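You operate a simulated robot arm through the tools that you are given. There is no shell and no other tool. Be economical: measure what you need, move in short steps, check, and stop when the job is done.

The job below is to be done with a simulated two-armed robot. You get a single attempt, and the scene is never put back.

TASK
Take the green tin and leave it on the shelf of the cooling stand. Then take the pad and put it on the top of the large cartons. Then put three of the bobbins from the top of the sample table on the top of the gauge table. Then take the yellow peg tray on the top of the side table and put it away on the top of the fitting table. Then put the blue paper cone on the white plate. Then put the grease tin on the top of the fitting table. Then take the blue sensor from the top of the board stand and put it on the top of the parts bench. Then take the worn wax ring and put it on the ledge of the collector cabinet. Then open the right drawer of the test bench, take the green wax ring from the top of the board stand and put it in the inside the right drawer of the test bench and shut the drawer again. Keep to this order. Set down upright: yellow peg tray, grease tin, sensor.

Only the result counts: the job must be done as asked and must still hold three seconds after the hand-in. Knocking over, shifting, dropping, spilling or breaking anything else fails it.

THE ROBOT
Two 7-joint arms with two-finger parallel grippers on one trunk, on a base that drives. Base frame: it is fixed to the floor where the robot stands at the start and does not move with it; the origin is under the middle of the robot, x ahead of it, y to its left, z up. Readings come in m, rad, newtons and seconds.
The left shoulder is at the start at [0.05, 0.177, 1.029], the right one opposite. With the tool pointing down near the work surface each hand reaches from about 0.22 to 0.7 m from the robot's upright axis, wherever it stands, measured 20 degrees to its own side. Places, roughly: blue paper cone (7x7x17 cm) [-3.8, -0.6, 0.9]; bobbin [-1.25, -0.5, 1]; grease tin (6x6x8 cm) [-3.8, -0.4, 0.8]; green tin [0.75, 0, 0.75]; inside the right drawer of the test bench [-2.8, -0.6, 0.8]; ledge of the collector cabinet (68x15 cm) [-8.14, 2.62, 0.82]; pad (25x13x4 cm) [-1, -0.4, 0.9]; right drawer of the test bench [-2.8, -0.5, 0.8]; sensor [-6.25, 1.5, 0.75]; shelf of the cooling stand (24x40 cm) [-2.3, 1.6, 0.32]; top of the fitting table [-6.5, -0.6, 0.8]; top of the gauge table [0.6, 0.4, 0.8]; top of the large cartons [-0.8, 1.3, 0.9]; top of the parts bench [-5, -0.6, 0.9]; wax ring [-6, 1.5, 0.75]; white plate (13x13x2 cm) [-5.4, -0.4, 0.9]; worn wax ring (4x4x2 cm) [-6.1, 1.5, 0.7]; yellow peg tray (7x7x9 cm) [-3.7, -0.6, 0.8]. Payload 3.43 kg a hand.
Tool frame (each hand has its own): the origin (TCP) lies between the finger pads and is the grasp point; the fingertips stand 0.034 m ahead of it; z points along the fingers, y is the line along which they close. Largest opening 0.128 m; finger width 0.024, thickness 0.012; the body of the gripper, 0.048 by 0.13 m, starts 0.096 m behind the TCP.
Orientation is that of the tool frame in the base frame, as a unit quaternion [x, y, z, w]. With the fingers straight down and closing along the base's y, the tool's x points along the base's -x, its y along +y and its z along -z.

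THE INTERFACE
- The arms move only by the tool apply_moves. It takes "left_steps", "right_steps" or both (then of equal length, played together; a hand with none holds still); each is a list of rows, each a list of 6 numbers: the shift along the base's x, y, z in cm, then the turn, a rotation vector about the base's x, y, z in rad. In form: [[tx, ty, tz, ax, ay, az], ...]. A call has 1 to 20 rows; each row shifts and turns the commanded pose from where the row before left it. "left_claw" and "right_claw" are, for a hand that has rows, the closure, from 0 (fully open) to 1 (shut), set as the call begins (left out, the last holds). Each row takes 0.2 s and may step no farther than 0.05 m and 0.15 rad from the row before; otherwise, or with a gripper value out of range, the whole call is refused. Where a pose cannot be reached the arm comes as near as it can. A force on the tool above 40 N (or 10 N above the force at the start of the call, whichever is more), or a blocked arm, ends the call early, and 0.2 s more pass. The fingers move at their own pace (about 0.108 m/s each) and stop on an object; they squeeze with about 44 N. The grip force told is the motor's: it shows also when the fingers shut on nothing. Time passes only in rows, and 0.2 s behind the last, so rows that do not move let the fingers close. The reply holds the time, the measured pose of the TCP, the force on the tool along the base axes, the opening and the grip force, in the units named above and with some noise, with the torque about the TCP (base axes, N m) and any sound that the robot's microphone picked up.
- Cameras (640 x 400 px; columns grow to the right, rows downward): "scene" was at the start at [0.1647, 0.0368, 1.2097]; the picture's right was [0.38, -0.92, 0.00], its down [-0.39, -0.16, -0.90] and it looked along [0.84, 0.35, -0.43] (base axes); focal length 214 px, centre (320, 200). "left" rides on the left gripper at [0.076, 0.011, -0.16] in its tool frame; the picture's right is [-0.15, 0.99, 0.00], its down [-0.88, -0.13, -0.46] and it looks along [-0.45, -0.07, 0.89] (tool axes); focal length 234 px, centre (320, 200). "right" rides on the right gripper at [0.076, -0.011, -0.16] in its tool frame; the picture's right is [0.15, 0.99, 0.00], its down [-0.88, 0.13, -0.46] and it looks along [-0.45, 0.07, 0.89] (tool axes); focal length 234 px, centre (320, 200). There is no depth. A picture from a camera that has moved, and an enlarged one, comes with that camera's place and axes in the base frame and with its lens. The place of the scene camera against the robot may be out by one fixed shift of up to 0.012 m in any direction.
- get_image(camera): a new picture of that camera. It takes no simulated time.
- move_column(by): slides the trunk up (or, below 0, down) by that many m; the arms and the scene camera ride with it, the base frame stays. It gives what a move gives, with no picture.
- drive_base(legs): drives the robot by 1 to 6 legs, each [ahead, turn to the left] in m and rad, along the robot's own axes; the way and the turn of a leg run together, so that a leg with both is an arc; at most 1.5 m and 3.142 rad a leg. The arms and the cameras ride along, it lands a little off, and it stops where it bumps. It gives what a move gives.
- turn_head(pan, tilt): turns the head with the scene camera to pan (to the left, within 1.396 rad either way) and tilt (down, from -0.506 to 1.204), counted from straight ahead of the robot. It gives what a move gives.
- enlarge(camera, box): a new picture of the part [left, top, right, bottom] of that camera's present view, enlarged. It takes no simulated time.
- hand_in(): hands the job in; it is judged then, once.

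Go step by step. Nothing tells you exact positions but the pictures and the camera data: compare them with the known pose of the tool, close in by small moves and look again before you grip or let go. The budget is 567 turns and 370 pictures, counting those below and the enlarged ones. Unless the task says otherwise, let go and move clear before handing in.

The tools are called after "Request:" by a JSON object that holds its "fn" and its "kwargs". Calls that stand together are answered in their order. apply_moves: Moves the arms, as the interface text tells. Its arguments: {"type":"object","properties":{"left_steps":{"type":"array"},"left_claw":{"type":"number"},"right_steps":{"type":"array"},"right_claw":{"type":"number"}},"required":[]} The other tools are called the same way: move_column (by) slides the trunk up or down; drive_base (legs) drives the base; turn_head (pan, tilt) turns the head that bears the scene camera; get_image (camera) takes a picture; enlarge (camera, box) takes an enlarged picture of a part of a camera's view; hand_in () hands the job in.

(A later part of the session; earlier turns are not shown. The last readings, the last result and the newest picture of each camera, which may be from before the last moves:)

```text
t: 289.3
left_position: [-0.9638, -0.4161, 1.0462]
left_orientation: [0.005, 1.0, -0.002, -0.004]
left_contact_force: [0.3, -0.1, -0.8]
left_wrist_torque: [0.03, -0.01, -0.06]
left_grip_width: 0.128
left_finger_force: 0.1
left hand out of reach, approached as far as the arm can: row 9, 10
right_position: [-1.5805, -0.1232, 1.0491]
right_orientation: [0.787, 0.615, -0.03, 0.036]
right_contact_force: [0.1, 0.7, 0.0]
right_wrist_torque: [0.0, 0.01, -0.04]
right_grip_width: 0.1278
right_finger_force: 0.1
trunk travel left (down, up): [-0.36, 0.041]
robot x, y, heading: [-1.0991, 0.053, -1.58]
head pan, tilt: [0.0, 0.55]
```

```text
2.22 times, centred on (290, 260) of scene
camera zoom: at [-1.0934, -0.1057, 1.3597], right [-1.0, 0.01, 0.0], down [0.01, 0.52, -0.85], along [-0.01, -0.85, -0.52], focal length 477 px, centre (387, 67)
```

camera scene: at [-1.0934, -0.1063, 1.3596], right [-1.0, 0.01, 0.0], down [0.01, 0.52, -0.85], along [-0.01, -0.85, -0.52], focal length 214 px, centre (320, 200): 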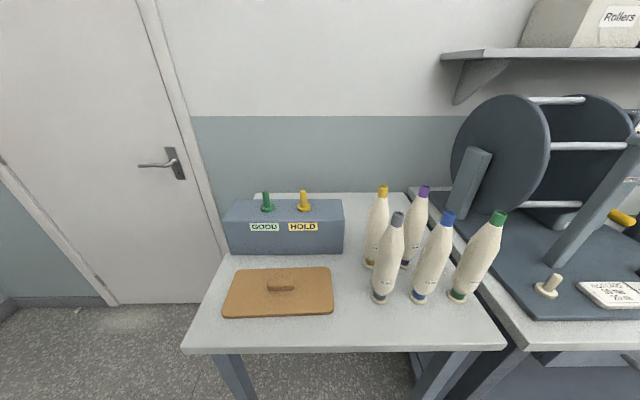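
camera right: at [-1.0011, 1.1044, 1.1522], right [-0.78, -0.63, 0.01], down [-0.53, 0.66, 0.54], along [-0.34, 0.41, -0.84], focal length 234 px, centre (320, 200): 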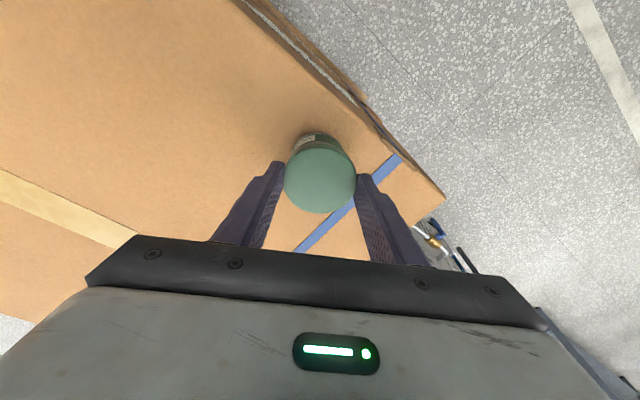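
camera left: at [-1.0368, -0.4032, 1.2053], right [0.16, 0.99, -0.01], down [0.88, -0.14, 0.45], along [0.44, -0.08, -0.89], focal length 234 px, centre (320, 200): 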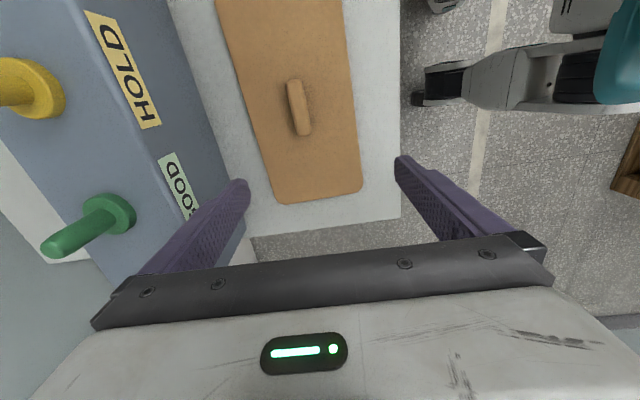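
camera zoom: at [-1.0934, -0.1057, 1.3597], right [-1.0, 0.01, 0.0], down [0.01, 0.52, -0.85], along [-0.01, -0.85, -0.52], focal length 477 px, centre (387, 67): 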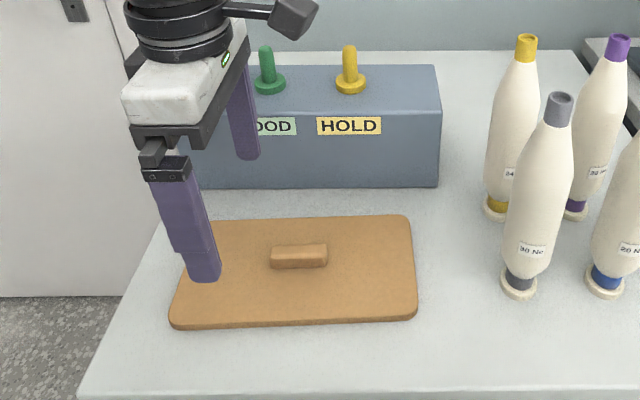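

Handle at about (−1.008, −0.434). Moving over it and descending with half-open fingers.

Request:
{"fn": "apply_moves", "kwargs": {"left_steps": [[-1, 0, -3, 0, 0, 0], [-1.2, -0.6, -2, 0, 0, 0], [-1.2, -0.6, -1, 0, 0, 0], [-1, -0.6, 0, 0, 0, 0], [0, 0, 0, 0, 0, 0]], "left_claw": 0.45}}

Request:
{"fn": "get_image", "kwargs": {"camera": "left"}}

Request:
{"fn": "enlarge", "kwargs": {"camera": "scene", "box": [180, 170, 400, 350]}}

```text
t: 290.5
left_position: [-0.9622, -0.407, 0.9963]
left_orientation: [0.007, 1.0, -0.003, -0.004]
left_contact_force: [0.6, 0.3, 0.2]
left_wrist_torque: [-0.02, 0.02, -0.03]
left_grip_width: 0.0702
left_finger_force: 0.1
left hand out of reach, approached as far as the arm can: row 1, 2, 3, 4
right_position: [-1.5793, -0.1237, 1.0495]
right_orientation: [0.788, 0.614, -0.03, 0.036]
right_contact_force: [-0.2, -1.0, 0.9]
right_wrist_torque: [0.04, -0.02, 0.01]
right_grip_width: 0.128
right_finger_force: 0.0
trunk travel left (down, up): [-0.36, 0.041]
robot x, y, heading: [-1.1015, 0.0494, -1.581]
head pan, tilt: [0.0, 0.55]
```

```text
236 pictures are left
camera left: at [-1.0363, -0.3931, 1.1558], right [0.16, 0.99, -0.01], down [0.88, -0.14, 0.45], along [0.44, -0.08, -0.89], focal length 234 px, centre (320, 200)
```

left: 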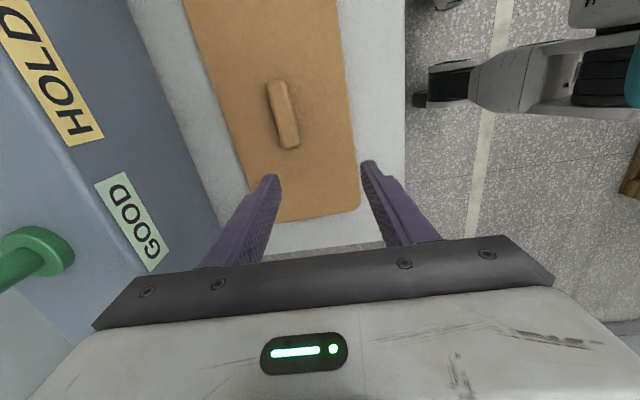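

```text
2.22 times, centred on (290, 260) of scene
camera zoom: at [-1.0934, -0.1055, 1.3597], right [-1.0, 0.01, 0.0], down [0.01, 0.52, -0.85], along [-0.01, -0.85, -0.52], focal length 477 px, centre (387, 67)
```

zoom: 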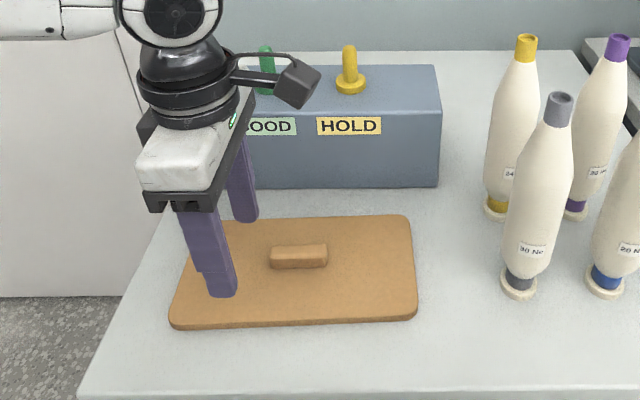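

The wrist is at a limit that way; I'll shift the base 5 cm sideways with a short back-and-forth.

Request:
{"fn": "drive_base", "kwargs": {"legs": [[0, 0.1], [-0.25, 0], [0, -0.2], [0.25, 0], [0, 0.1]]}}

Request:
{"fn": "get_image", "kwargs": {"camera": "left"}}

```text
t: 295.5
left_position: [-1.0133, -0.4061, 0.9957]
left_orientation: [0.008, 1.0, -0.002, -0.004]
left_contact_force: [0.8, -0.2, -0.4]
left_wrist_torque: [0.01, 0.02, 0.01]
left_grip_width: 0.0706
left_finger_force: 0.0
right_position: [-1.6316, -0.1211, 1.0491]
right_orientation: [0.789, 0.613, -0.03, 0.035]
right_contact_force: [0.0, -0.5, 0.1]
right_wrist_torque: [0.01, 0.0, 0.0]
right_grip_width: 0.1284
right_finger_force: 0.0
trunk travel left (down, up): [-0.36, 0.041]
robot x, y, heading: [-1.1495, 0.0533, -1.586]
head pan, tilt: [0.0, 0.55]
```

```text
234 pictures are left
camera left: at [-1.0876, -0.3925, 1.1557], right [0.16, 0.99, -0.01], down [0.88, -0.14, 0.45], along [0.44, -0.08, -0.89], focal length 234 px, centre (320, 200)
```

left: 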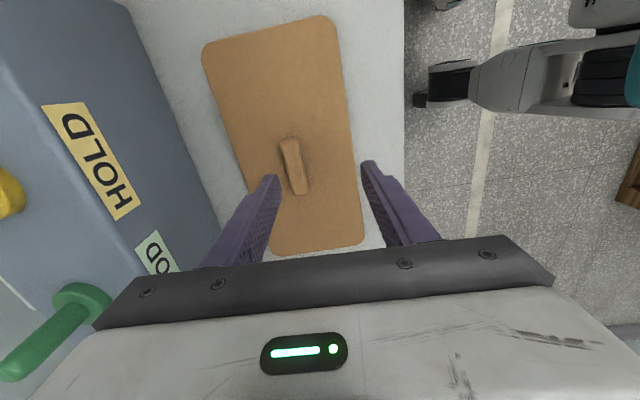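

Request:
{"fn": "apply_moves", "kwargs": {"left_steps": [[0, -1.4, -1, 0, 0, 0], [0, -1.5, -1, 0, 0, 0], [0, 0, -1, 0, 0, 0], [0, 0, 0, 0, 0, 0]]}}

Request:
{"fn": "get_image", "kwargs": {"camera": "left"}}

Request:
{"fn": "enlarge", "kwargs": {"camera": "scene", "box": [180, 170, 400, 350]}}

```text
t: 296.5
left_position: [-0.9965, -0.4231, 0.9702]
left_orientation: [0.009, 1.0, -0.004, -0.004]
left_contact_force: [-0.5, 0.2, -0.3]
left_wrist_torque: [0.0, 0.0, 0.02]
left_grip_width: 0.0702
left_finger_force: 0.1
left hand out of reach, approached as far as the arm can: row 1, 2, 3
right_position: [-1.6306, -0.1217, 1.0495]
right_orientation: [0.788, 0.614, -0.029, 0.036]
right_contact_force: [-0.4, -0.3, 0.1]
right_wrist_torque: [0.01, 0.01, 0.01]
right_grip_width: 0.1279
right_finger_force: 0.1
trunk travel left (down, up): [-0.36, 0.041]
robot x, y, heading: [-1.1515, 0.0544, -1.582]
head pan, tilt: [0.0, 0.55]
```

```text
233 pictures are left
camera left: at [-1.07, -0.4088, 1.131], right [0.16, 0.99, -0.01], down [0.88, -0.14, 0.45], along [0.44, -0.08, -0.89], focal length 234 px, centre (320, 200)
```

left: 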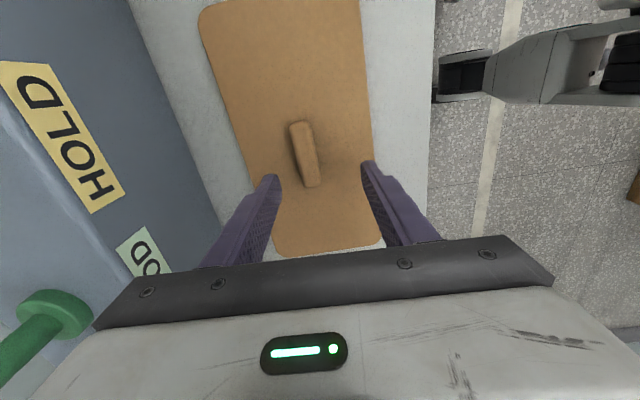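

```text
2.22 times, centred on (290, 260) of scene
camera zoom: at [-1.1441, -0.1045, 1.3597], right [-1.0, 0.01, 0.0], down [0.01, 0.52, -0.85], along [-0.01, -0.85, -0.52], focal length 477 px, centre (387, 67)
```

zoom: 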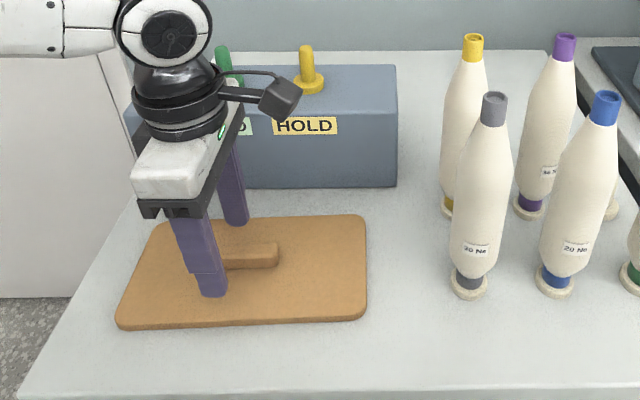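

I'll bring the base 6 cm nearer so the hand can work inside its limit.

Request:
{"fn": "apply_moves", "kwargs": {"left_steps": [[0, 2.5, 1, 0, 0, 0], [0, 2.5, 1, 0, 0, 0]]}}

Request:
{"fn": "drive_base", "kwargs": {"legs": [[0.065, 0]]}}

Request:
{"fn": "apply_moves", "kwargs": {"left_steps": [[-0.8, 0, 0, 0, 0, 0], [-0.8, 0, 0, 0, 0, 0], [0, 0, 0, 0, 0, 0]]}}

Request:
{"fn": "get_image", "kwargs": {"camera": "left"}}

```text
t: 297.1
left_position: [-0.9953, -0.3727, 0.9897]
left_orientation: [0.007, 1.0, -0.002, -0.004]
left_contact_force: [-0.5, -0.2, 0.1]
left_wrist_torque: [-0.03, 0.01, 0.03]
left_grip_width: 0.0704
left_finger_force: 0.1
right_position: [-1.6299, -0.1212, 1.0498]
right_orientation: [0.788, 0.614, -0.03, 0.037]
right_contact_force: [-0.2, -0.1, 0.4]
right_wrist_torque: [-0.02, 0.01, -0.03]
right_grip_width: 0.128
right_finger_force: 0.2
trunk travel left (down, up): [-0.36, 0.041]
robot x, y, heading: [-1.1479, 0.0537, -1.587]
head pan, tilt: [0.0, 0.55]
```

```text
t: 298.1
left_position: [-0.9967, -0.4387, 0.9896]
left_orientation: [0.008, 1.0, -0.002, -0.003]
left_contact_force: [1.0, 0.4, -0.8]
left_wrist_torque: [0.04, 0.01, 0.01]
left_grip_width: 0.0704
left_finger_force: 0.0
right_position: [-1.6304, -0.1874, 1.0494]
right_orientation: [0.789, 0.613, -0.03, 0.035]
right_contact_force: [-0.2, -0.9, 0.1]
right_wrist_torque: [0.03, -0.04, -0.02]
right_grip_width: 0.128
right_finger_force: 0.1
trunk travel left (down, up): [-0.36, 0.041]
robot x, y, heading: [-1.153, -0.0075, -1.583]
head pan, tilt: [0.0, 0.55]
```

```text
t: 298.9
left_position: [-1.0137, -0.4373, 0.9915]
left_orientation: [0.007, 1.0, -0.003, -0.004]
left_contact_force: [0.3, -0.2, 0.8]
left_wrist_torque: [0.03, 0.0, -0.01]
left_grip_width: 0.0701
left_finger_force: 0.0
right_position: [-1.6322, -0.187, 1.0492]
right_orientation: [0.789, 0.613, -0.03, 0.036]
right_contact_force: [0.4, -0.5, 0.0]
right_wrist_torque: [0.01, 0.02, -0.03]
right_grip_width: 0.1279
right_finger_force: 0.1
trunk travel left (down, up): [-0.36, 0.041]
robot x, y, heading: [-1.1512, -0.0113, -1.586]
head pan, tilt: [0.0, 0.55]
```

```text
231 pictures are left
camera left: at [-1.0876, -0.4242, 1.1509], right [0.16, 0.99, -0.01], down [0.88, -0.14, 0.45], along [0.44, -0.08, -0.89], focal length 234 px, centre (320, 200)
```

left: 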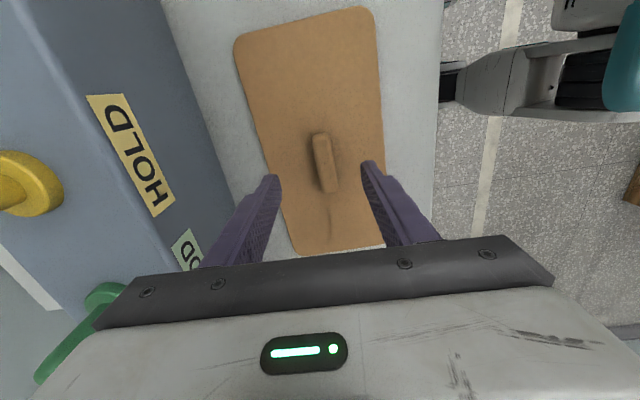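

Request:
{"fn": "apply_moves", "kwargs": {"left_steps": [[0, 0.4, -1.5, 0, 0, 0.09], [0, 0, -1.5, 0, 0, 0], [0, 0, -1.2, 0, 0, 0], [0, 0, 0, 0, 0, 0]]}}

Request:
{"fn": "get_image", "kwargs": {"camera": "left"}}

Request:
{"fn": "enlarge", "kwargs": {"camera": "scene", "box": [180, 200, 360, 350]}}

```text
t: 299.9
left_position: [-1.0129, -0.4332, 0.9485]
left_orientation: [-0.037, 0.999, -0.003, -0.004]
left_contact_force: [0.3, 0.6, 0.0]
left_wrist_torque: [0.01, -0.01, 0.01]
left_grip_width: 0.0708
left_finger_force: 0.1
right_position: [-1.631, -0.1863, 1.0504]
right_orientation: [0.788, 0.614, -0.03, 0.035]
right_contact_force: [0.1, -0.1, 0.1]
right_wrist_torque: [0.0, -0.01, -0.02]
right_grip_width: 0.1281
right_finger_force: 0.0
trunk travel left (down, up): [-0.36, 0.041]
robot x, y, heading: [-1.1532, -0.0108, -1.588]
head pan, tilt: [0.0, 0.55]
```

```text
230 pictures are left
camera left: at [-1.0877, -0.4265, 1.1087], right [0.07, 1.0, -0.01], down [0.89, -0.06, 0.45], along [0.45, -0.04, -0.89], focal length 234 px, centre (320, 200)
```

left: 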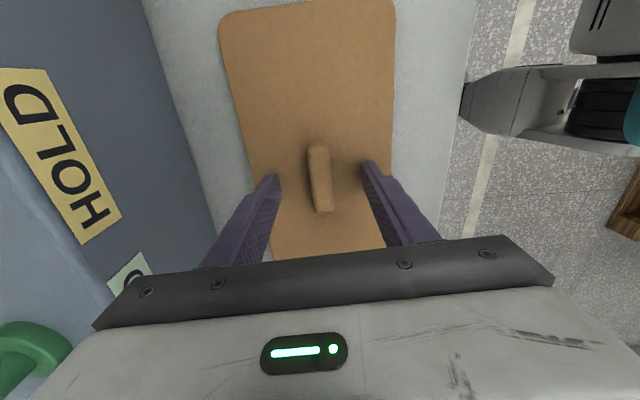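

```text
2.67 times, centred on (270, 275) of scene
camera zoom: at [-1.145, -0.1689, 1.3598], right [-1.0, 0.01, 0.0], down [0.01, 0.52, -0.85], along [-0.01, -0.85, -0.52], focal length 572 px, centre (453, 0)
```

zoom: 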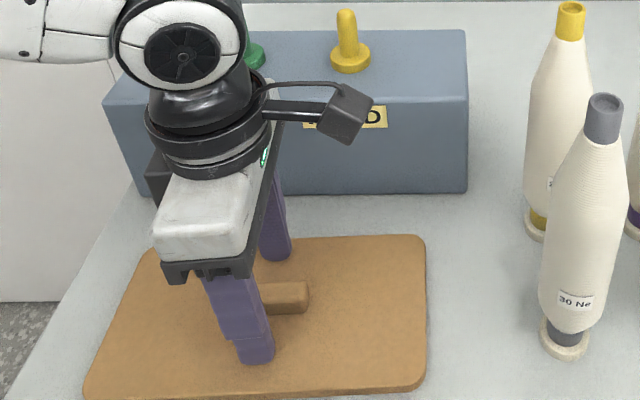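

Request:
{"fn": "apply_moves", "kwargs": {"left_steps": [[0, 0, -0.5, 0, 0, 0], [0, 0, -0.4, 0, 0, 0], [0, 0, 0, 0, 0, 0]]}}

Request:
{"fn": "enlarge", "kwargs": {"camera": "left", "box": [220, 120, 420, 260]}}

```text
t: 300.6
left_position: [-1.0129, -0.4338, 0.9463]
left_orientation: [-0.036, 0.999, -0.007, -0.003]
left_contact_force: [4.3, 4.5, 20.5]
left_wrist_torque: [1.01, -0.18, -0.19]
left_grip_width: 0.0728
left_finger_force: 2.4
right_position: [-1.6313, -0.1865, 1.0497]
right_orientation: [0.788, 0.614, -0.03, 0.036]
right_contact_force: [-0.7, 0.4, -0.3]
right_wrist_torque: [0.04, 0.01, 0.0]
right_grip_width: 0.1281
right_finger_force: 0.2
trunk travel left (down, up): [-0.36, 0.041]
robot x, y, heading: [-1.1529, -0.0063, -1.587]
head pan, tilt: [0.0, 0.55]
stopped in row 3 (left hand): the force on the tool passed its limit at 42 N (the readings are from after the stop); the commanded pose is now the measured one
```

```text
2.86 times, centred on (320, 190) of left
camera zoom: at [-1.0878, -0.4263, 1.1058], right [0.07, 1.0, -0.01], down [0.89, -0.06, 0.45], along [0.45, -0.05, -0.89], focal length 669 px, centre (320, 229)
```

zoom: 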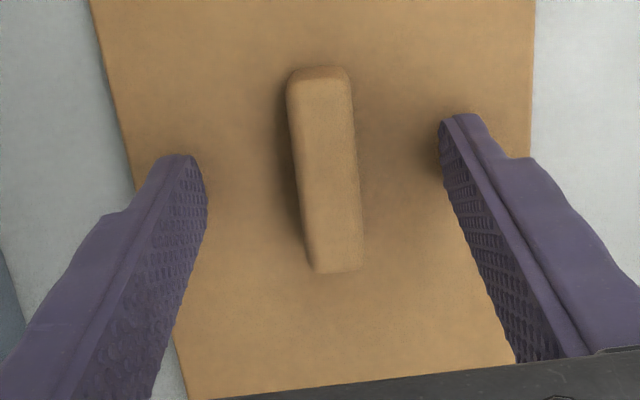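

Fingertips touch the pad's face (z≈0.912). Raise 3 mm and close on the handle.

Request:
{"fn": "apply_moves", "kwargs": {"left_steps": [[0, 0, 0.4, 0, 0, 0], [0, 0, 0, 0, 0, 0]]}}

Request:
{"fn": "apply_moves", "kwargs": {"left_steps": [[0, 0, 0, 0, 0, 0], [0, 0, 0, 0, 0, 0], [0, 0, 0, 0, 0, 0]], "left_claw": 1}}

Request:
{"fn": "apply_moves", "kwargs": {"left_steps": [[0, 0, 1, 0, 0, 0], [0, 0, 2, 0, 0, 0], [0, 0, 2, 0, 0, 0], [0, 0, 0, 0, 0, 0]]}}

Request:
{"fn": "get_image", "kwargs": {"camera": "scene"}}

```text
t: 301.2
left_position: [-1.0124, -0.4344, 0.9481]
left_orientation: [-0.036, 0.999, -0.007, -0.003]
left_contact_force: [0.1, 0.2, 0.2]
left_wrist_torque: [0.0, 0.01, 0.0]
left_grip_width: 0.0704
left_finger_force: 0.1
right_position: [-1.6307, -0.1874, 1.0493]
right_orientation: [0.788, 0.614, -0.028, 0.036]
right_contact_force: [0.0, -0.2, -0.1]
right_wrist_torque: [0.0, 0.0, 0.0]
right_grip_width: 0.128
right_finger_force: 0.0
trunk travel left (down, up): [-0.36, 0.041]
robot x, y, heading: [-1.1544, -0.0097, -1.584]
head pan, tilt: [0.0, 0.55]
```

```text
t: 302.0
left_position: [-1.0124, -0.435, 0.9483]
left_orientation: [-0.036, 0.999, -0.006, -0.003]
left_contact_force: [0.6, 0.9, 2.6]
left_wrist_torque: [0.15, 0.0, -0.1]
left_grip_width: 0.0166
left_finger_force: 43.8
right_position: [-1.631, -0.1861, 1.0498]
right_orientation: [0.788, 0.614, -0.03, 0.037]
right_contact_force: [0.1, -0.7, 1.1]
right_wrist_torque: [-0.01, 0.03, -0.02]
right_grip_width: 0.1279
right_finger_force: 0.1
trunk travel left (down, up): [-0.36, 0.041]
robot x, y, heading: [-1.1517, -0.0099, -1.581]
head pan, tilt: [0.0, 0.55]
```

```text
t: 303.0
left_position: [-1.0113, -0.4353, 0.998]
left_orientation: [-0.037, 0.999, -0.005, -0.003]
left_contact_force: [0.1, 0.0, -0.7]
left_wrist_torque: [-0.01, -0.01, -0.02]
left_grip_width: 0.0168
left_finger_force: 43.9
right_position: [-1.6311, -0.1865, 1.0486]
right_orientation: [0.788, 0.614, -0.03, 0.035]
right_contact_force: [-0.2, 0.2, 0.0]
right_wrist_torque: [-0.03, 0.01, 0.01]
right_grip_width: 0.1282
right_finger_force: 0.2
trunk travel left (down, up): [-0.36, 0.041]
robot x, y, heading: [-1.1563, -0.0102, -1.586]
head pan, tilt: [0.0, 0.55]
```

```text
227 pictures are left
camera scene: at [-1.1447, -0.169, 1.3597], right [-1.0, 0.01, 0.0], down [0.01, 0.52, -0.85], along [-0.01, -0.85, -0.52], focal length 214 px, centre (320, 200)
```

scene: 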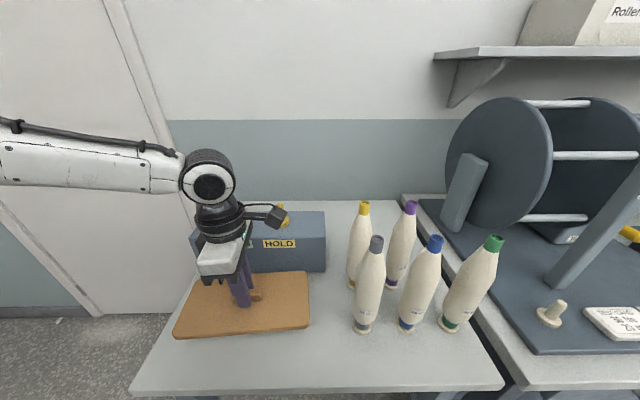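

Request:
{"fn": "apply_moves", "kwargs": {"left_steps": [[0, 0, 3, 0, 0, 0], [0, 0, 4, 0, 0, 0], [0, 0, 0, 0, 0, 0]]}}

Request:
{"fn": "get_image", "kwargs": {"camera": "scene"}}

Request:
{"fn": "get_image", "kwargs": {"camera": "left"}}

```text
t: 303.8
left_position: [-1.0128, -0.436, 1.0682]
left_orientation: [-0.037, 0.999, -0.006, -0.004]
left_contact_force: [-0.6, -0.5, -0.6]
left_wrist_torque: [-0.04, 0.0, 0.01]
left_grip_width: 0.0166
left_finger_force: 44.0
right_position: [-1.6307, -0.186, 1.0487]
right_orientation: [0.788, 0.614, -0.029, 0.036]
right_contact_force: [-0.5, 0.3, 0.0]
right_wrist_torque: [0.0, -0.03, 0.0]
right_grip_width: 0.1282
right_finger_force: 0.1
trunk travel left (down, up): [-0.36, 0.041]
robot x, y, heading: [-1.1513, -0.0119, -1.587]
head pan, tilt: [0.0, 0.55]
```

```text
226 pictures are left
camera scene: at [-1.1447, -0.1691, 1.3597], right [-1.0, 0.01, 0.0], down [0.01, 0.52, -0.85], along [-0.01, -0.85, -0.52], focal length 214 px, centre (320, 200)
```

scene: 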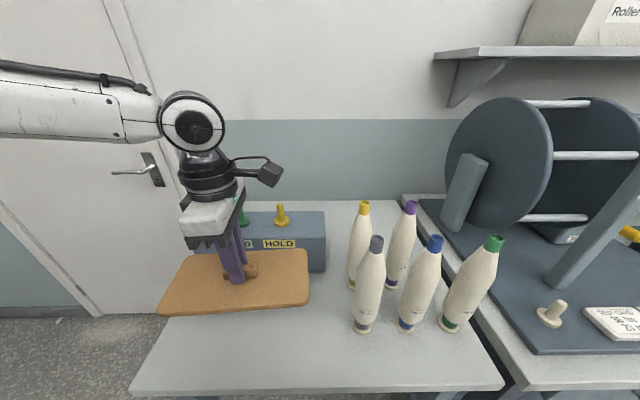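

```text
225 pictures are left
camera left: at [-1.0875, -0.4269, 1.2276], right [0.07, 1.0, -0.01], down [0.89, -0.06, 0.45], along [0.45, -0.04, -0.89], focal length 234 px, centre (320, 200)
```

left: 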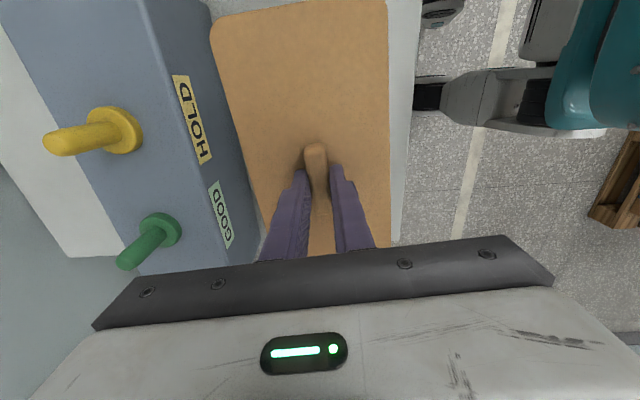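

The pad is lifted level. Back off, turn and approach the cartons.

Request:
{"fn": "drive_base", "kwargs": {"legs": [[-0.36, 0], [0, 1.9], [0.515, 0], [0, 1.256]]}}

Request:
{"fn": "turn_head", "kwargs": {"pan": 0.0, "tilt": 0.6}}

Request:
{"fn": "get_image", "kwargs": {"camera": "scene"}}

```text
t: 316.4
left_position: [-0.8094, 0.9299, 1.0677]
left_orientation: [0.999, 0.052, 0.003, -0.005]
left_contact_force: [-0.8, 0.1, -1.3]
left_wrist_torque: [-0.02, 0.0, 0.0]
left_grip_width: 0.0166
left_finger_force: 44.0
right_position: [-0.1842, 0.7013, 1.0505]
right_orientation: [-0.626, 0.778, 0.036, 0.029]
right_contact_force: [0.3, -0.2, 0.8]
right_wrist_torque: [0.01, 0.03, 0.01]
right_grip_width: 0.1277
right_finger_force: 0.0
trunk travel left (down, up): [-0.36, 0.041]
robot x, y, heading: [-0.6549, 0.5127, 1.585]
head pan, tilt: [0.0, 0.55]
```

```text
t: 317.1
left_position: [-0.8095, 0.929, 1.0669]
left_orientation: [0.999, 0.053, 0.003, -0.006]
left_contact_force: [-0.3, 0.2, 0.5]
left_wrist_torque: [0.01, -0.02, 0.06]
left_grip_width: 0.0167
left_finger_force: 44.3
right_position: [-0.1832, 0.7015, 1.0489]
right_orientation: [-0.625, 0.779, 0.036, 0.029]
right_contact_force: [-0.5, 0.2, -0.1]
right_wrist_torque: [-0.02, 0.0, -0.04]
right_grip_width: 0.1283
right_finger_force: 0.1
trunk travel left (down, up): [-0.36, 0.041]
robot x, y, heading: [-0.6566, 0.5134, 1.587]
head pan, tilt: [0.0, 0.6]
```

```text
224 pictures are left
camera scene: at [-0.6496, 0.6709, 1.3552], right [1.0, 0.02, 0.0], down [0.01, -0.56, -0.83], along [-0.01, 0.83, -0.56], focal length 214 px, centre (320, 200)
```

scene: 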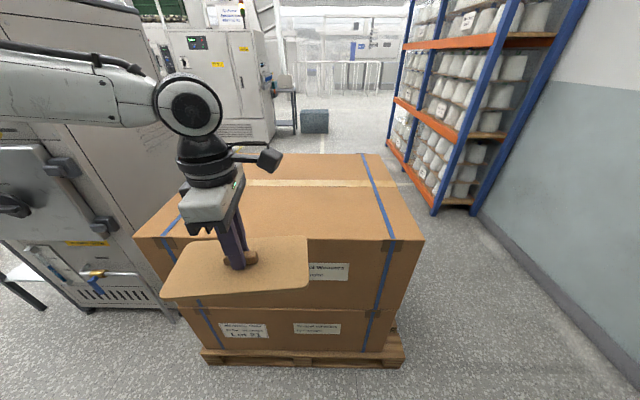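

Request:
{"fn": "drive_base", "kwargs": {"legs": [[0.31, 0]]}}

Request:
{"fn": "apply_moves", "kwargs": {"left_steps": [[0, 1, -2, 0, 0, 0], [0, 1, -2, 0, 0, 0], [0, 0, -2, 0, 0, 0], [0, 0, -1.5, 0, 0, 0], [0, 0, 0, 0, 0, 0]]}}

Request:
{"fn": "get_image", "kwargs": {"camera": "scene"}}

Request:
{"fn": "get_image", "kwargs": {"camera": "left"}}

```text
t: 319.3
left_position: [-0.8153, 1.2354, 1.067]
left_orientation: [0.999, 0.052, 0.003, -0.006]
left_contact_force: [0.3, -0.7, -0.4]
left_wrist_torque: [0.02, 0.01, -0.01]
left_grip_width: 0.0164
left_finger_force: 44.5
right_position: [-0.1879, 1.0069, 1.0491]
right_orientation: [-0.626, 0.778, 0.037, 0.03]
right_contact_force: [-0.6, 1.2, -0.8]
right_wrist_torque: [0.02, 0.0, 0.0]
right_grip_width: 0.128
right_finger_force: 0.0
trunk travel left (down, up): [-0.36, 0.041]
robot x, y, heading: [-0.6631, 0.818, 1.587]
head pan, tilt: [0.0, 0.6]
stopped in leg 1: the robot was blocked; the commanded pose is now the measured one
```

```text
t: 320.5
left_position: [-0.8152, 1.2569, 0.993]
left_orientation: [0.999, 0.052, 0.003, -0.006]
left_contact_force: [-0.1, -0.1, -0.4]
left_wrist_torque: [-0.02, -0.01, 0.02]
left_grip_width: 0.0167
left_finger_force: 44.0
right_position: [-0.1887, 1.0082, 1.0492]
right_orientation: [-0.626, 0.779, 0.037, 0.03]
right_contact_force: [-0.2, -0.1, 0.1]
right_wrist_torque: [-0.01, -0.02, 0.0]
right_grip_width: 0.1281
right_finger_force: 0.0
trunk travel left (down, up): [-0.36, 0.041]
robot x, y, heading: [-0.6599, 0.8199, 1.586]
head pan, tilt: [0.0, 0.6]
```

```text
223 pictures are left
camera scene: at [-0.6549, 0.9772, 1.3552], right [1.0, 0.02, 0.0], down [0.01, -0.56, -0.83], along [-0.01, 0.82, -0.56], focal length 214 px, centre (320, 200)
```

scene: 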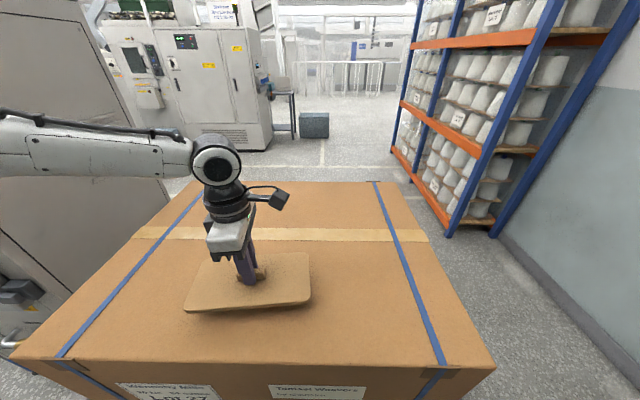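

```text
222 pictures are left
camera left: at [-0.7389, 1.2529, 1.1518], right [-0.04, -1.0, -0.01], down [-0.89, 0.03, 0.45], along [-0.45, 0.03, -0.89], focal length 234 px, centre (320, 200)
```

left: 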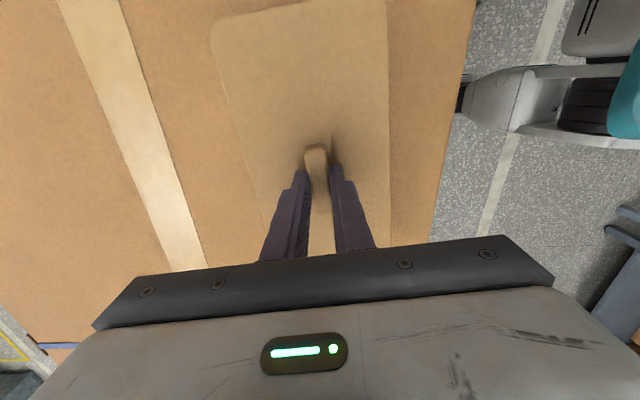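

Pad is over the carton top. Lowering to contact.

Request:
{"fn": "apply_moves", "kwargs": {"left_steps": [[0, 0, -1, 0, 0, 0], [0, 0, -0.8, 0, 0, 0], [0, 0, -0.5, 0, 0, 0], [0, 0, -0.4, 0, 0, 0], [0, 0, 0, 0, 0, 0]]}}

Request:
{"fn": "enlarge", "kwargs": {"camera": "scene", "box": [160, 200, 340, 330]}}

```text
t: 321.7
left_position: [-0.8149, 1.2565, 0.9653]
left_orientation: [0.999, 0.052, 0.003, -0.005]
left_contact_force: [-0.6, 0.6, 0.0]
left_wrist_torque: [-0.03, -0.01, -0.01]
left_grip_width: 0.0167
left_finger_force: 43.9
right_position: [-0.1875, 1.0076, 1.0492]
right_orientation: [-0.626, 0.779, 0.036, 0.029]
right_contact_force: [0.2, -0.2, -0.6]
right_wrist_torque: [0.0, 0.03, 0.01]
right_grip_width: 0.1281
right_finger_force: 0.0
trunk travel left (down, up): [-0.36, 0.041]
robot x, y, heading: [-0.6627, 0.8182, 1.59]
head pan, tilt: [0.0, 0.6]
```

```text
3.08 times, centred on (250, 265) of scene
camera zoom: at [-0.6549, 0.9772, 1.3552], right [1.0, 0.02, 0.0], down [0.01, -0.56, -0.83], along [-0.01, 0.82, -0.56], focal length 660 px, centre (535, 0)
```

zoom: 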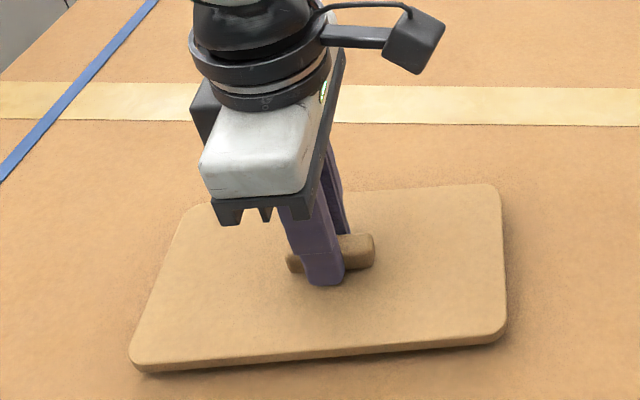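

Request:
{"fn": "apply_moves", "kwargs": {"left_steps": [[0, 0, -0.3, 0, 0, 0], [0, 0, -0.3, 0, 0, 0], [0, 0, -0.2, 0, 0, 0], [0, 0, 0, 0, 0, 0]]}}

```text
t: 322.7
left_position: [-0.8156, 1.2566, 0.9583]
left_orientation: [0.999, 0.052, 0.004, -0.007]
left_contact_force: [-0.2, 0.1, -0.6]
left_wrist_torque: [-0.04, 0.01, 0.01]
left_grip_width: 0.0166
left_finger_force: 44.1
right_position: [-0.1893, 1.0086, 1.0496]
right_orientation: [-0.626, 0.778, 0.036, 0.029]
right_contact_force: [0.0, -0.1, -0.5]
right_wrist_torque: [-0.03, -0.03, 0.0]
right_grip_width: 0.1281
right_finger_force: 0.0
trunk travel left (down, up): [-0.36, 0.041]
robot x, y, heading: [-0.6575, 0.8166, 1.586]
head pan, tilt: [0.0, 0.6]
```

Request:
{"fn": "apply_moves", "kwargs": {"left_steps": [[0, 0, -0.3, 0, 0, 0], [0, 0, -0.3, 0, 0, 0], [0, 0, -0.3, 0, 0, 0], [0, 0, -0.2, 0, 0, 0], [0, 0, 0, 0, 0, 0]]}}

Request:
{"fn": "enlarge", "kwargs": {"camera": "scene", "box": [160, 200, 340, 330]}}

```text
t: 323.9
left_position: [-0.8171, 1.2555, 0.9524]
left_orientation: [0.999, 0.053, 0.006, -0.011]
left_contact_force: [-0.4, 4.7, 37.1]
left_wrist_torque: [-0.58, 0.32, -0.01]
left_grip_width: 0.017
left_finger_force: 43.9
left hand out of reach, approached as far as the arm can: row 3
right_position: [-0.1874, 1.0059, 1.0489]
right_orientation: [-0.625, 0.779, 0.037, 0.029]
right_contact_force: [-0.3, -0.6, -0.9]
right_wrist_torque: [-0.01, -0.02, -0.01]
right_grip_width: 0.1281
right_finger_force: 0.1
trunk travel left (down, up): [-0.36, 0.041]
robot x, y, heading: [-0.6596, 0.819, 1.59]
head pan, tilt: [0.0, 0.6]
```

```text
3.08 times, centred on (250, 265) of scene
camera zoom: at [-0.6538, 0.975, 1.356], right [1.0, 0.02, 0.0], down [0.01, -0.56, -0.83], along [-0.01, 0.83, -0.56], focal length 660 px, centre (535, 0)
```

zoom: 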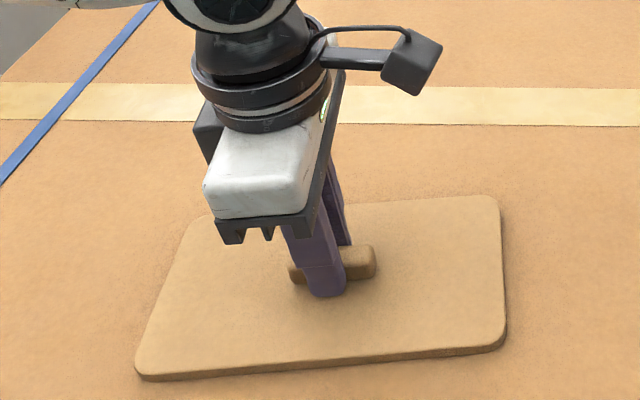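

Set down firmly. Release and retreat upward.

Request:
{"fn": "apply_moves", "kwargs": {"left_steps": [[0, 0, 0.3, 0, 0, 0], [0, 0, 0, 0, 0, 0], [0, 0, 0, 0, 0, 0], [0, 0, 0, 0, 0, 0]], "left_claw": 0.5}}

Request:
{"fn": "apply_moves", "kwargs": {"left_steps": [[0, 0, 2, 0, 0, 0], [0, 0, 4, 0, 0, 0], [0, -1, 4, 0, 0, 0], [0, -4, 0, 0, 0, 0], [0, -4, 0, 0, 0, 0]]}}

Request:
{"fn": "get_image", "kwargs": {"camera": "scene"}}

```text
t: 324.9
left_position: [-0.8168, 1.2556, 0.9511]
left_orientation: [0.999, 0.053, 0.003, -0.006]
left_contact_force: [0.3, 8.8, 18.5]
left_wrist_torque: [-0.32, -0.01, 0.0]
left_grip_width: 0.0593
left_finger_force: 0.0
right_position: [-0.1882, 1.0073, 1.0494]
right_orientation: [-0.626, 0.779, 0.036, 0.029]
right_contact_force: [-0.1, 0.3, -0.5]
right_wrist_torque: [0.03, -0.01, 0.0]
right_grip_width: 0.128
right_finger_force: 0.1
trunk travel left (down, up): [-0.36, 0.041]
robot x, y, heading: [-0.6622, 0.8158, 1.591]
head pan, tilt: [0.0, 0.6]
```

```text
t: 326.1
left_position: [-0.8174, 1.1645, 1.0504]
left_orientation: [0.999, 0.052, 0.003, -0.005]
left_contact_force: [-0.7, 0.1, 1.1]
left_wrist_torque: [0.01, 0.04, 0.0]
left_grip_width: 0.0641
left_finger_force: 0.0
right_position: [-0.1889, 1.0071, 1.049]
right_orientation: [-0.626, 0.779, 0.037, 0.029]
right_contact_force: [0.2, 0.1, 0.9]
right_wrist_torque: [-0.02, 0.0, 0.01]
right_grip_width: 0.1279
right_finger_force: 0.1
trunk travel left (down, up): [-0.36, 0.041]
robot x, y, heading: [-0.6638, 0.8168, 1.591]
head pan, tilt: [0.0, 0.6]
```

```text
219 pictures are left
camera scene: at [-0.6548, 0.9765, 1.3553], right [1.0, 0.02, 0.0], down [0.01, -0.56, -0.83], along [-0.01, 0.83, -0.56], focal length 214 px, centre (320, 200)
```

scene: 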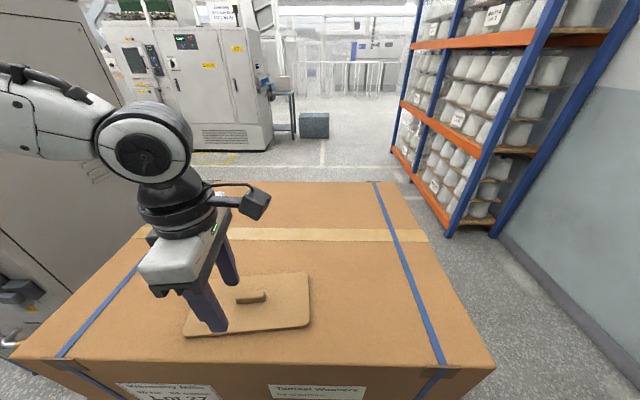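

The pad lies on the cartons. Now the bobbins: I'll drive back to the sample table.

Request:
{"fn": "drive_base", "kwargs": {"legs": [[-0.32, 0], [0, 1.985], [0.595, 0], [0, 1.13]]}}

Request:
{"fn": "move_column", "kwargs": {"by": 0.04}}

Request:
{"fn": "get_image", "kwargs": {"camera": "scene"}}

```text
t: 338.8
left_position: [-1.0468, -0.0932, 1.0499]
left_orientation: [-0.036, 0.999, -0.006, -0.003]
left_contact_force: [-0.5, 0.2, -0.3]
left_wrist_torque: [-0.02, -0.01, 0.0]
left_grip_width: 0.0638
left_finger_force: 0.0
right_position: [-1.6702, 0.084, 1.0496]
right_orientation: [0.789, 0.613, -0.029, 0.036]
right_contact_force: [0.0, 0.2, -0.1]
right_wrist_torque: [0.0, 0.02, 0.0]
right_grip_width: 0.1278
right_finger_force: 0.0
trunk travel left (down, up): [-0.36, 0.041]
robot x, y, heading: [-1.1947, 0.2605, -1.583]
head pan, tilt: [0.0, 0.6]
```

```text
t: 339.6
left_position: [-1.0465, -0.0942, 1.0891]
left_orientation: [-0.037, 0.999, -0.006, -0.003]
left_contact_force: [-0.9, 0.5, 0.2]
left_wrist_torque: [0.01, 0.03, 0.03]
left_grip_width: 0.064
left_finger_force: 0.0
right_position: [-1.6723, 0.0833, 1.0886]
right_orientation: [0.788, 0.614, -0.03, 0.036]
right_contact_force: [0.1, 0.1, 0.4]
right_wrist_torque: [0.01, 0.01, -0.02]
right_grip_width: 0.128
right_finger_force: 0.1
trunk travel left (down, up): [-0.4, 0.001]
robot x, y, heading: [-1.1891, 0.2602, -1.586]
head pan, tilt: [0.0, 0.6]
```

```text
218 pictures are left
camera scene: at [-1.1843, 0.1022, 1.3952], right [-1.0, 0.01, 0.0], down [0.01, 0.56, -0.82], along [-0.01, -0.82, -0.57], focal length 214 px, centre (320, 200)
```

scene: 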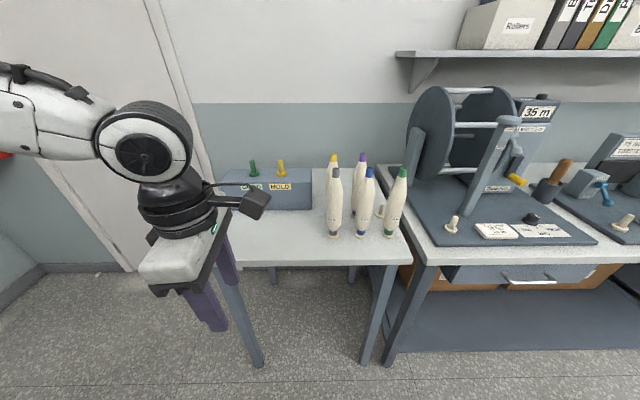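

Request:
{"fn": "apply_moves", "kwargs": {"right_steps": [[2, 0, 4, 0, 0, 0], [3, 0, 4, 0, 0, 0], [3, 0, 3.5, 0, 0, 0], [4, 0, 0, 0, 0, 0], [4, 0, 0, 0, 0, 0], [4, 0, 0, 0, 0, 0]], "right_claw": 0.35}}

Request:
{"fn": "drive_base", "kwargs": {"legs": [[0.25, 0]]}}

Request:
{"fn": "get_image", "kwargs": {"camera": "right"}}

Request:
{"fn": "get_image", "kwargs": {"camera": "scene"}}

```text
t: 341.0
left_position: [-1.0457, -0.093, 1.0894]
left_orientation: [-0.037, 0.999, -0.006, -0.003]
left_contact_force: [-0.1, 0.0, -0.5]
left_wrist_torque: [0.0, 0.02, -0.04]
left_grip_width: 0.064
left_finger_force: 0.0
right_position: [-1.4577, 0.0292, 1.1512]
right_orientation: [0.789, 0.613, -0.029, 0.035]
right_contact_force: [-0.4, -0.5, -0.8]
right_wrist_torque: [0.03, 0.0, 0.02]
right_grip_width: 0.0833
right_finger_force: 0.1
right hand out of reach, approached as far as the arm can: row 1, 2, 3, 4, 5, 6
trunk travel left (down, up): [-0.4, 0.001]
robot x, y, heading: [-1.1905, 0.2574, -1.584]
head pan, tilt: [0.0, 0.6]
```

```text
t: 342.8
left_position: [-1.0509, -0.3444, 1.0901]
left_orientation: [-0.035, 0.999, -0.005, -0.003]
left_contact_force: [-0.8, -1.2, 0.2]
left_wrist_torque: [0.04, -0.02, 0.01]
left_grip_width: 0.064
left_finger_force: 0.0
right_position: [-1.4634, -0.2192, 1.1509]
right_orientation: [0.788, 0.614, -0.028, 0.035]
right_contact_force: [0.0, -1.2, 0.3]
right_wrist_torque: [-0.02, -0.02, -0.01]
right_grip_width: 0.0832
right_finger_force: 0.0
trunk travel left (down, up): [-0.4, 0.001]
robot x, y, heading: [-1.1956, 0.0014, -1.589]
head pan, tilt: [0.0, 0.6]
```

```text
217 pictures are left
camera right: at [-1.4561, -0.1304, 1.3033], right [0.99, -0.1, 0.01], down [-0.09, -0.84, 0.53], along [-0.05, -0.53, -0.85], focal length 234 px, centre (320, 200)
```

right: 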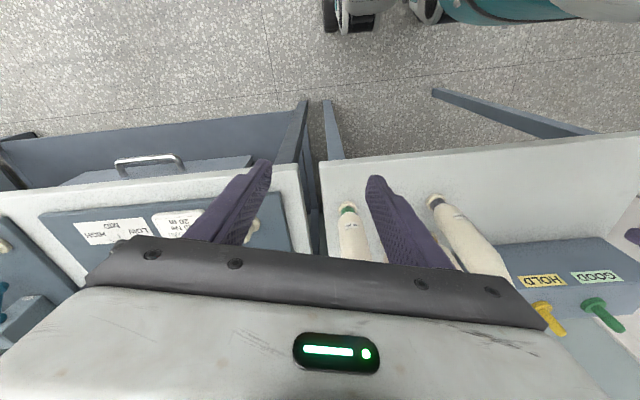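

```text
216 pictures are left
camera scene: at [-1.1883, -0.1489, 1.3951], right [-1.0, 0.02, 0.0], down [0.01, 0.57, -0.82], along [-0.01, -0.82, -0.57], focal length 214 px, centre (320, 200)
```

scene: 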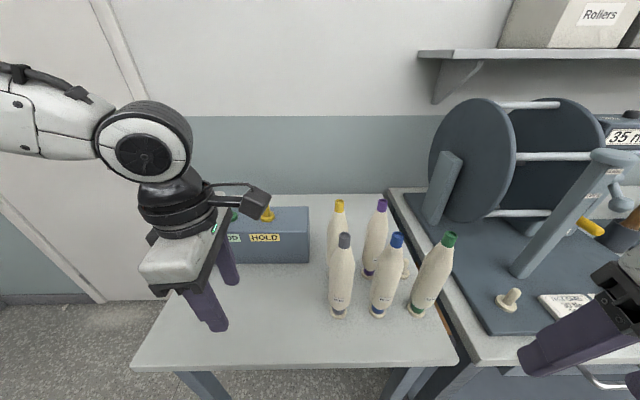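

Request:
{"fn": "enlarge", "kwargs": {"camera": "scene", "box": [310, 190, 470, 330]}}

```text
2.86 times, centred on (390, 260) of scene
camera zoom: at [-1.1883, -0.1489, 1.3951], right [-1.0, 0.02, 0.0], down [0.01, 0.57, -0.82], along [-0.01, -0.82, -0.57], focal length 613 px, centre (120, 29)
```

zoom: 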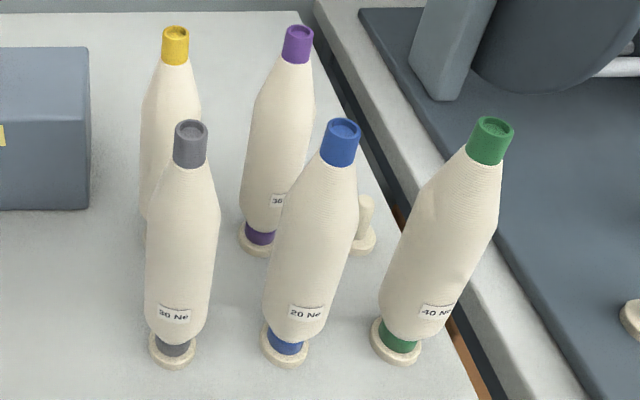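

Blue bobbin: axis ≈ (−1.324, −0.408), top z≈1.144. I'll raise the right hand and move over it.

Request:
{"fn": "apply_moves", "kwargs": {"right_steps": [[2, -2, 2.5, 0, 0, 0], [2.5, -2, 2, 0, 0, 0], [2.5, -2, 1.5, 0, 0, 0], [2.5, -2, 0, 0, 0, 0], [2.5, -3, 0, 0, 0, 0], [2, -3.5, 0, 0, 0, 0], [0, -4, 0, 0, 0, 0], [0, 0, 0, 0, 0, 0]]}}

Request:
{"fn": "get_image", "kwargs": {"camera": "right"}}

Request:
{"fn": "get_image", "kwargs": {"camera": "scene"}}

```text
t: 344.6
left_position: [-1.0508, -0.344, 1.0889]
left_orientation: [-0.036, 0.999, -0.007, -0.004]
left_contact_force: [-0.1, 1.0, 0.3]
left_wrist_torque: [-0.01, 0.01, 0.03]
left_grip_width: 0.064
left_finger_force: 0.1
right_position: [-1.3261, -0.3959, 1.212]
right_orientation: [0.788, 0.613, -0.029, 0.035]
right_contact_force: [0.4, -0.1, 0.2]
right_wrist_torque: [-0.02, -0.02, -0.02]
right_grip_width: 0.0832
right_finger_force: 0.1
right hand out of reach, approached as far as the arm can: row 7
trunk travel left (down, up): [-0.4, 0.001]
robot x, y, heading: [-1.1962, 0.0101, -1.589]
head pan, tilt: [0.0, 0.6]
```

```text
214 pictures are left
camera right: at [-1.3181, -0.3052, 1.3634], right [0.99, -0.1, 0.01], down [-0.09, -0.84, 0.53], along [-0.05, -0.53, -0.84], focal length 234 px, centre (320, 200)
```

right: 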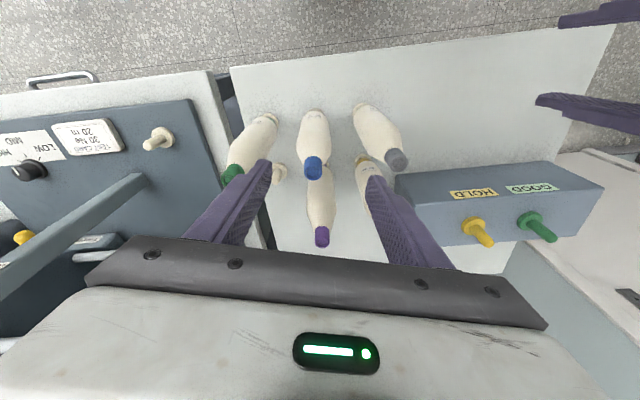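

```text
213 pictures are left
camera scene: at [-1.188, -0.1478, 1.3953], right [-1.0, 0.02, 0.0], down [0.01, 0.56, -0.83], along [-0.01, -0.83, -0.56], focal length 214 px, centre (320, 200)
```

scene: 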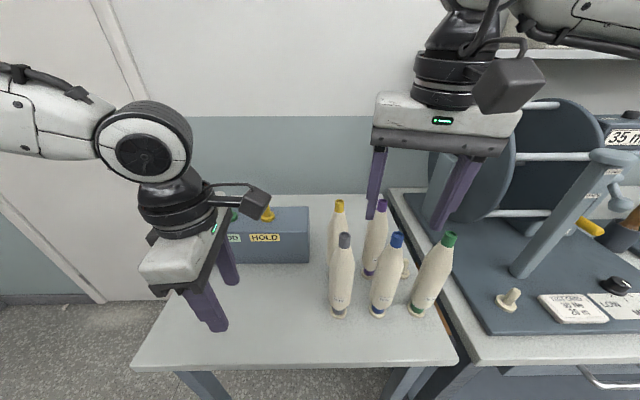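

Request:
{"fn": "apply_moves", "kwargs": {"right_steps": [[-0.5, -0.3, 0, 0.09, 0, 0], [-0.4, -0.2, -2, 0, 0, 0], [0, 0, -3, 0, 0, 0], [0, 0, -1, 0, 0, 0], [0, 0, 0, 0, 0, 0]]}}

Request:
{"fn": "get_image", "kwargs": {"camera": "right"}}

Request:
{"fn": "enlarge", "kwargs": {"camera": "scene", "box": [310, 90, 530, 330]}}

```text
t: 345.8
left_position: [-1.0521, -0.3441, 1.0898]
left_orientation: [-0.036, 0.999, -0.006, -0.004]
left_contact_force: [1.3, 0.1, 0.2]
left_wrist_torque: [0.0, 0.0, -0.02]
left_grip_width: 0.0639
left_finger_force: 0.0
right_position: [-1.3345, -0.4016, 1.1522]
right_orientation: [0.789, 0.614, 0.0, 0.0]
right_contact_force: [0.1, -0.2, 0.5]
right_wrist_torque: [-0.02, 0.02, -0.01]
right_grip_width: 0.0831
right_finger_force: 0.1
trunk travel left (down, up): [-0.4, 0.001]
robot x, y, heading: [-1.195, 0.0094, -1.582]
head pan, tilt: [0.0, 0.6]
```

```text
212 pictures are left
camera right: at [-1.3273, -0.3242, 1.311], right [0.99, -0.1, 0.0], down [-0.09, -0.89, 0.46], along [-0.05, -0.45, -0.89], focal length 234 px, centre (320, 200)
```

right: 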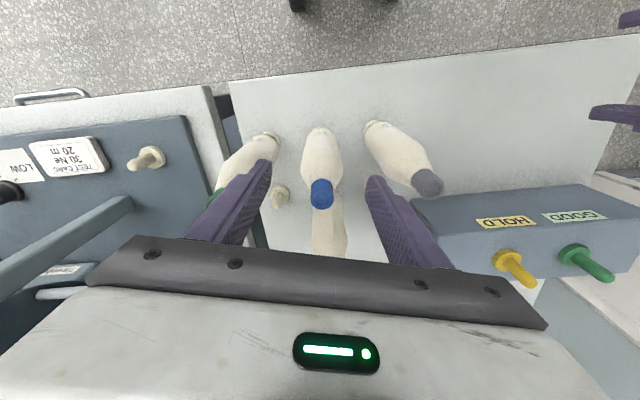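

```text
1.67 times, centred on (420, 210) of scene
camera zoom: at [-1.1882, -0.1481, 1.3953], right [-1.0, 0.02, 0.0], down [0.01, 0.56, -0.83], along [-0.01, -0.83, -0.56], focal length 358 px, centre (153, 183)
```

zoom: 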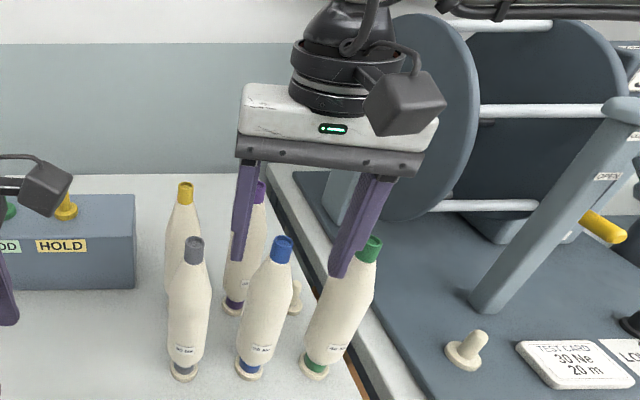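

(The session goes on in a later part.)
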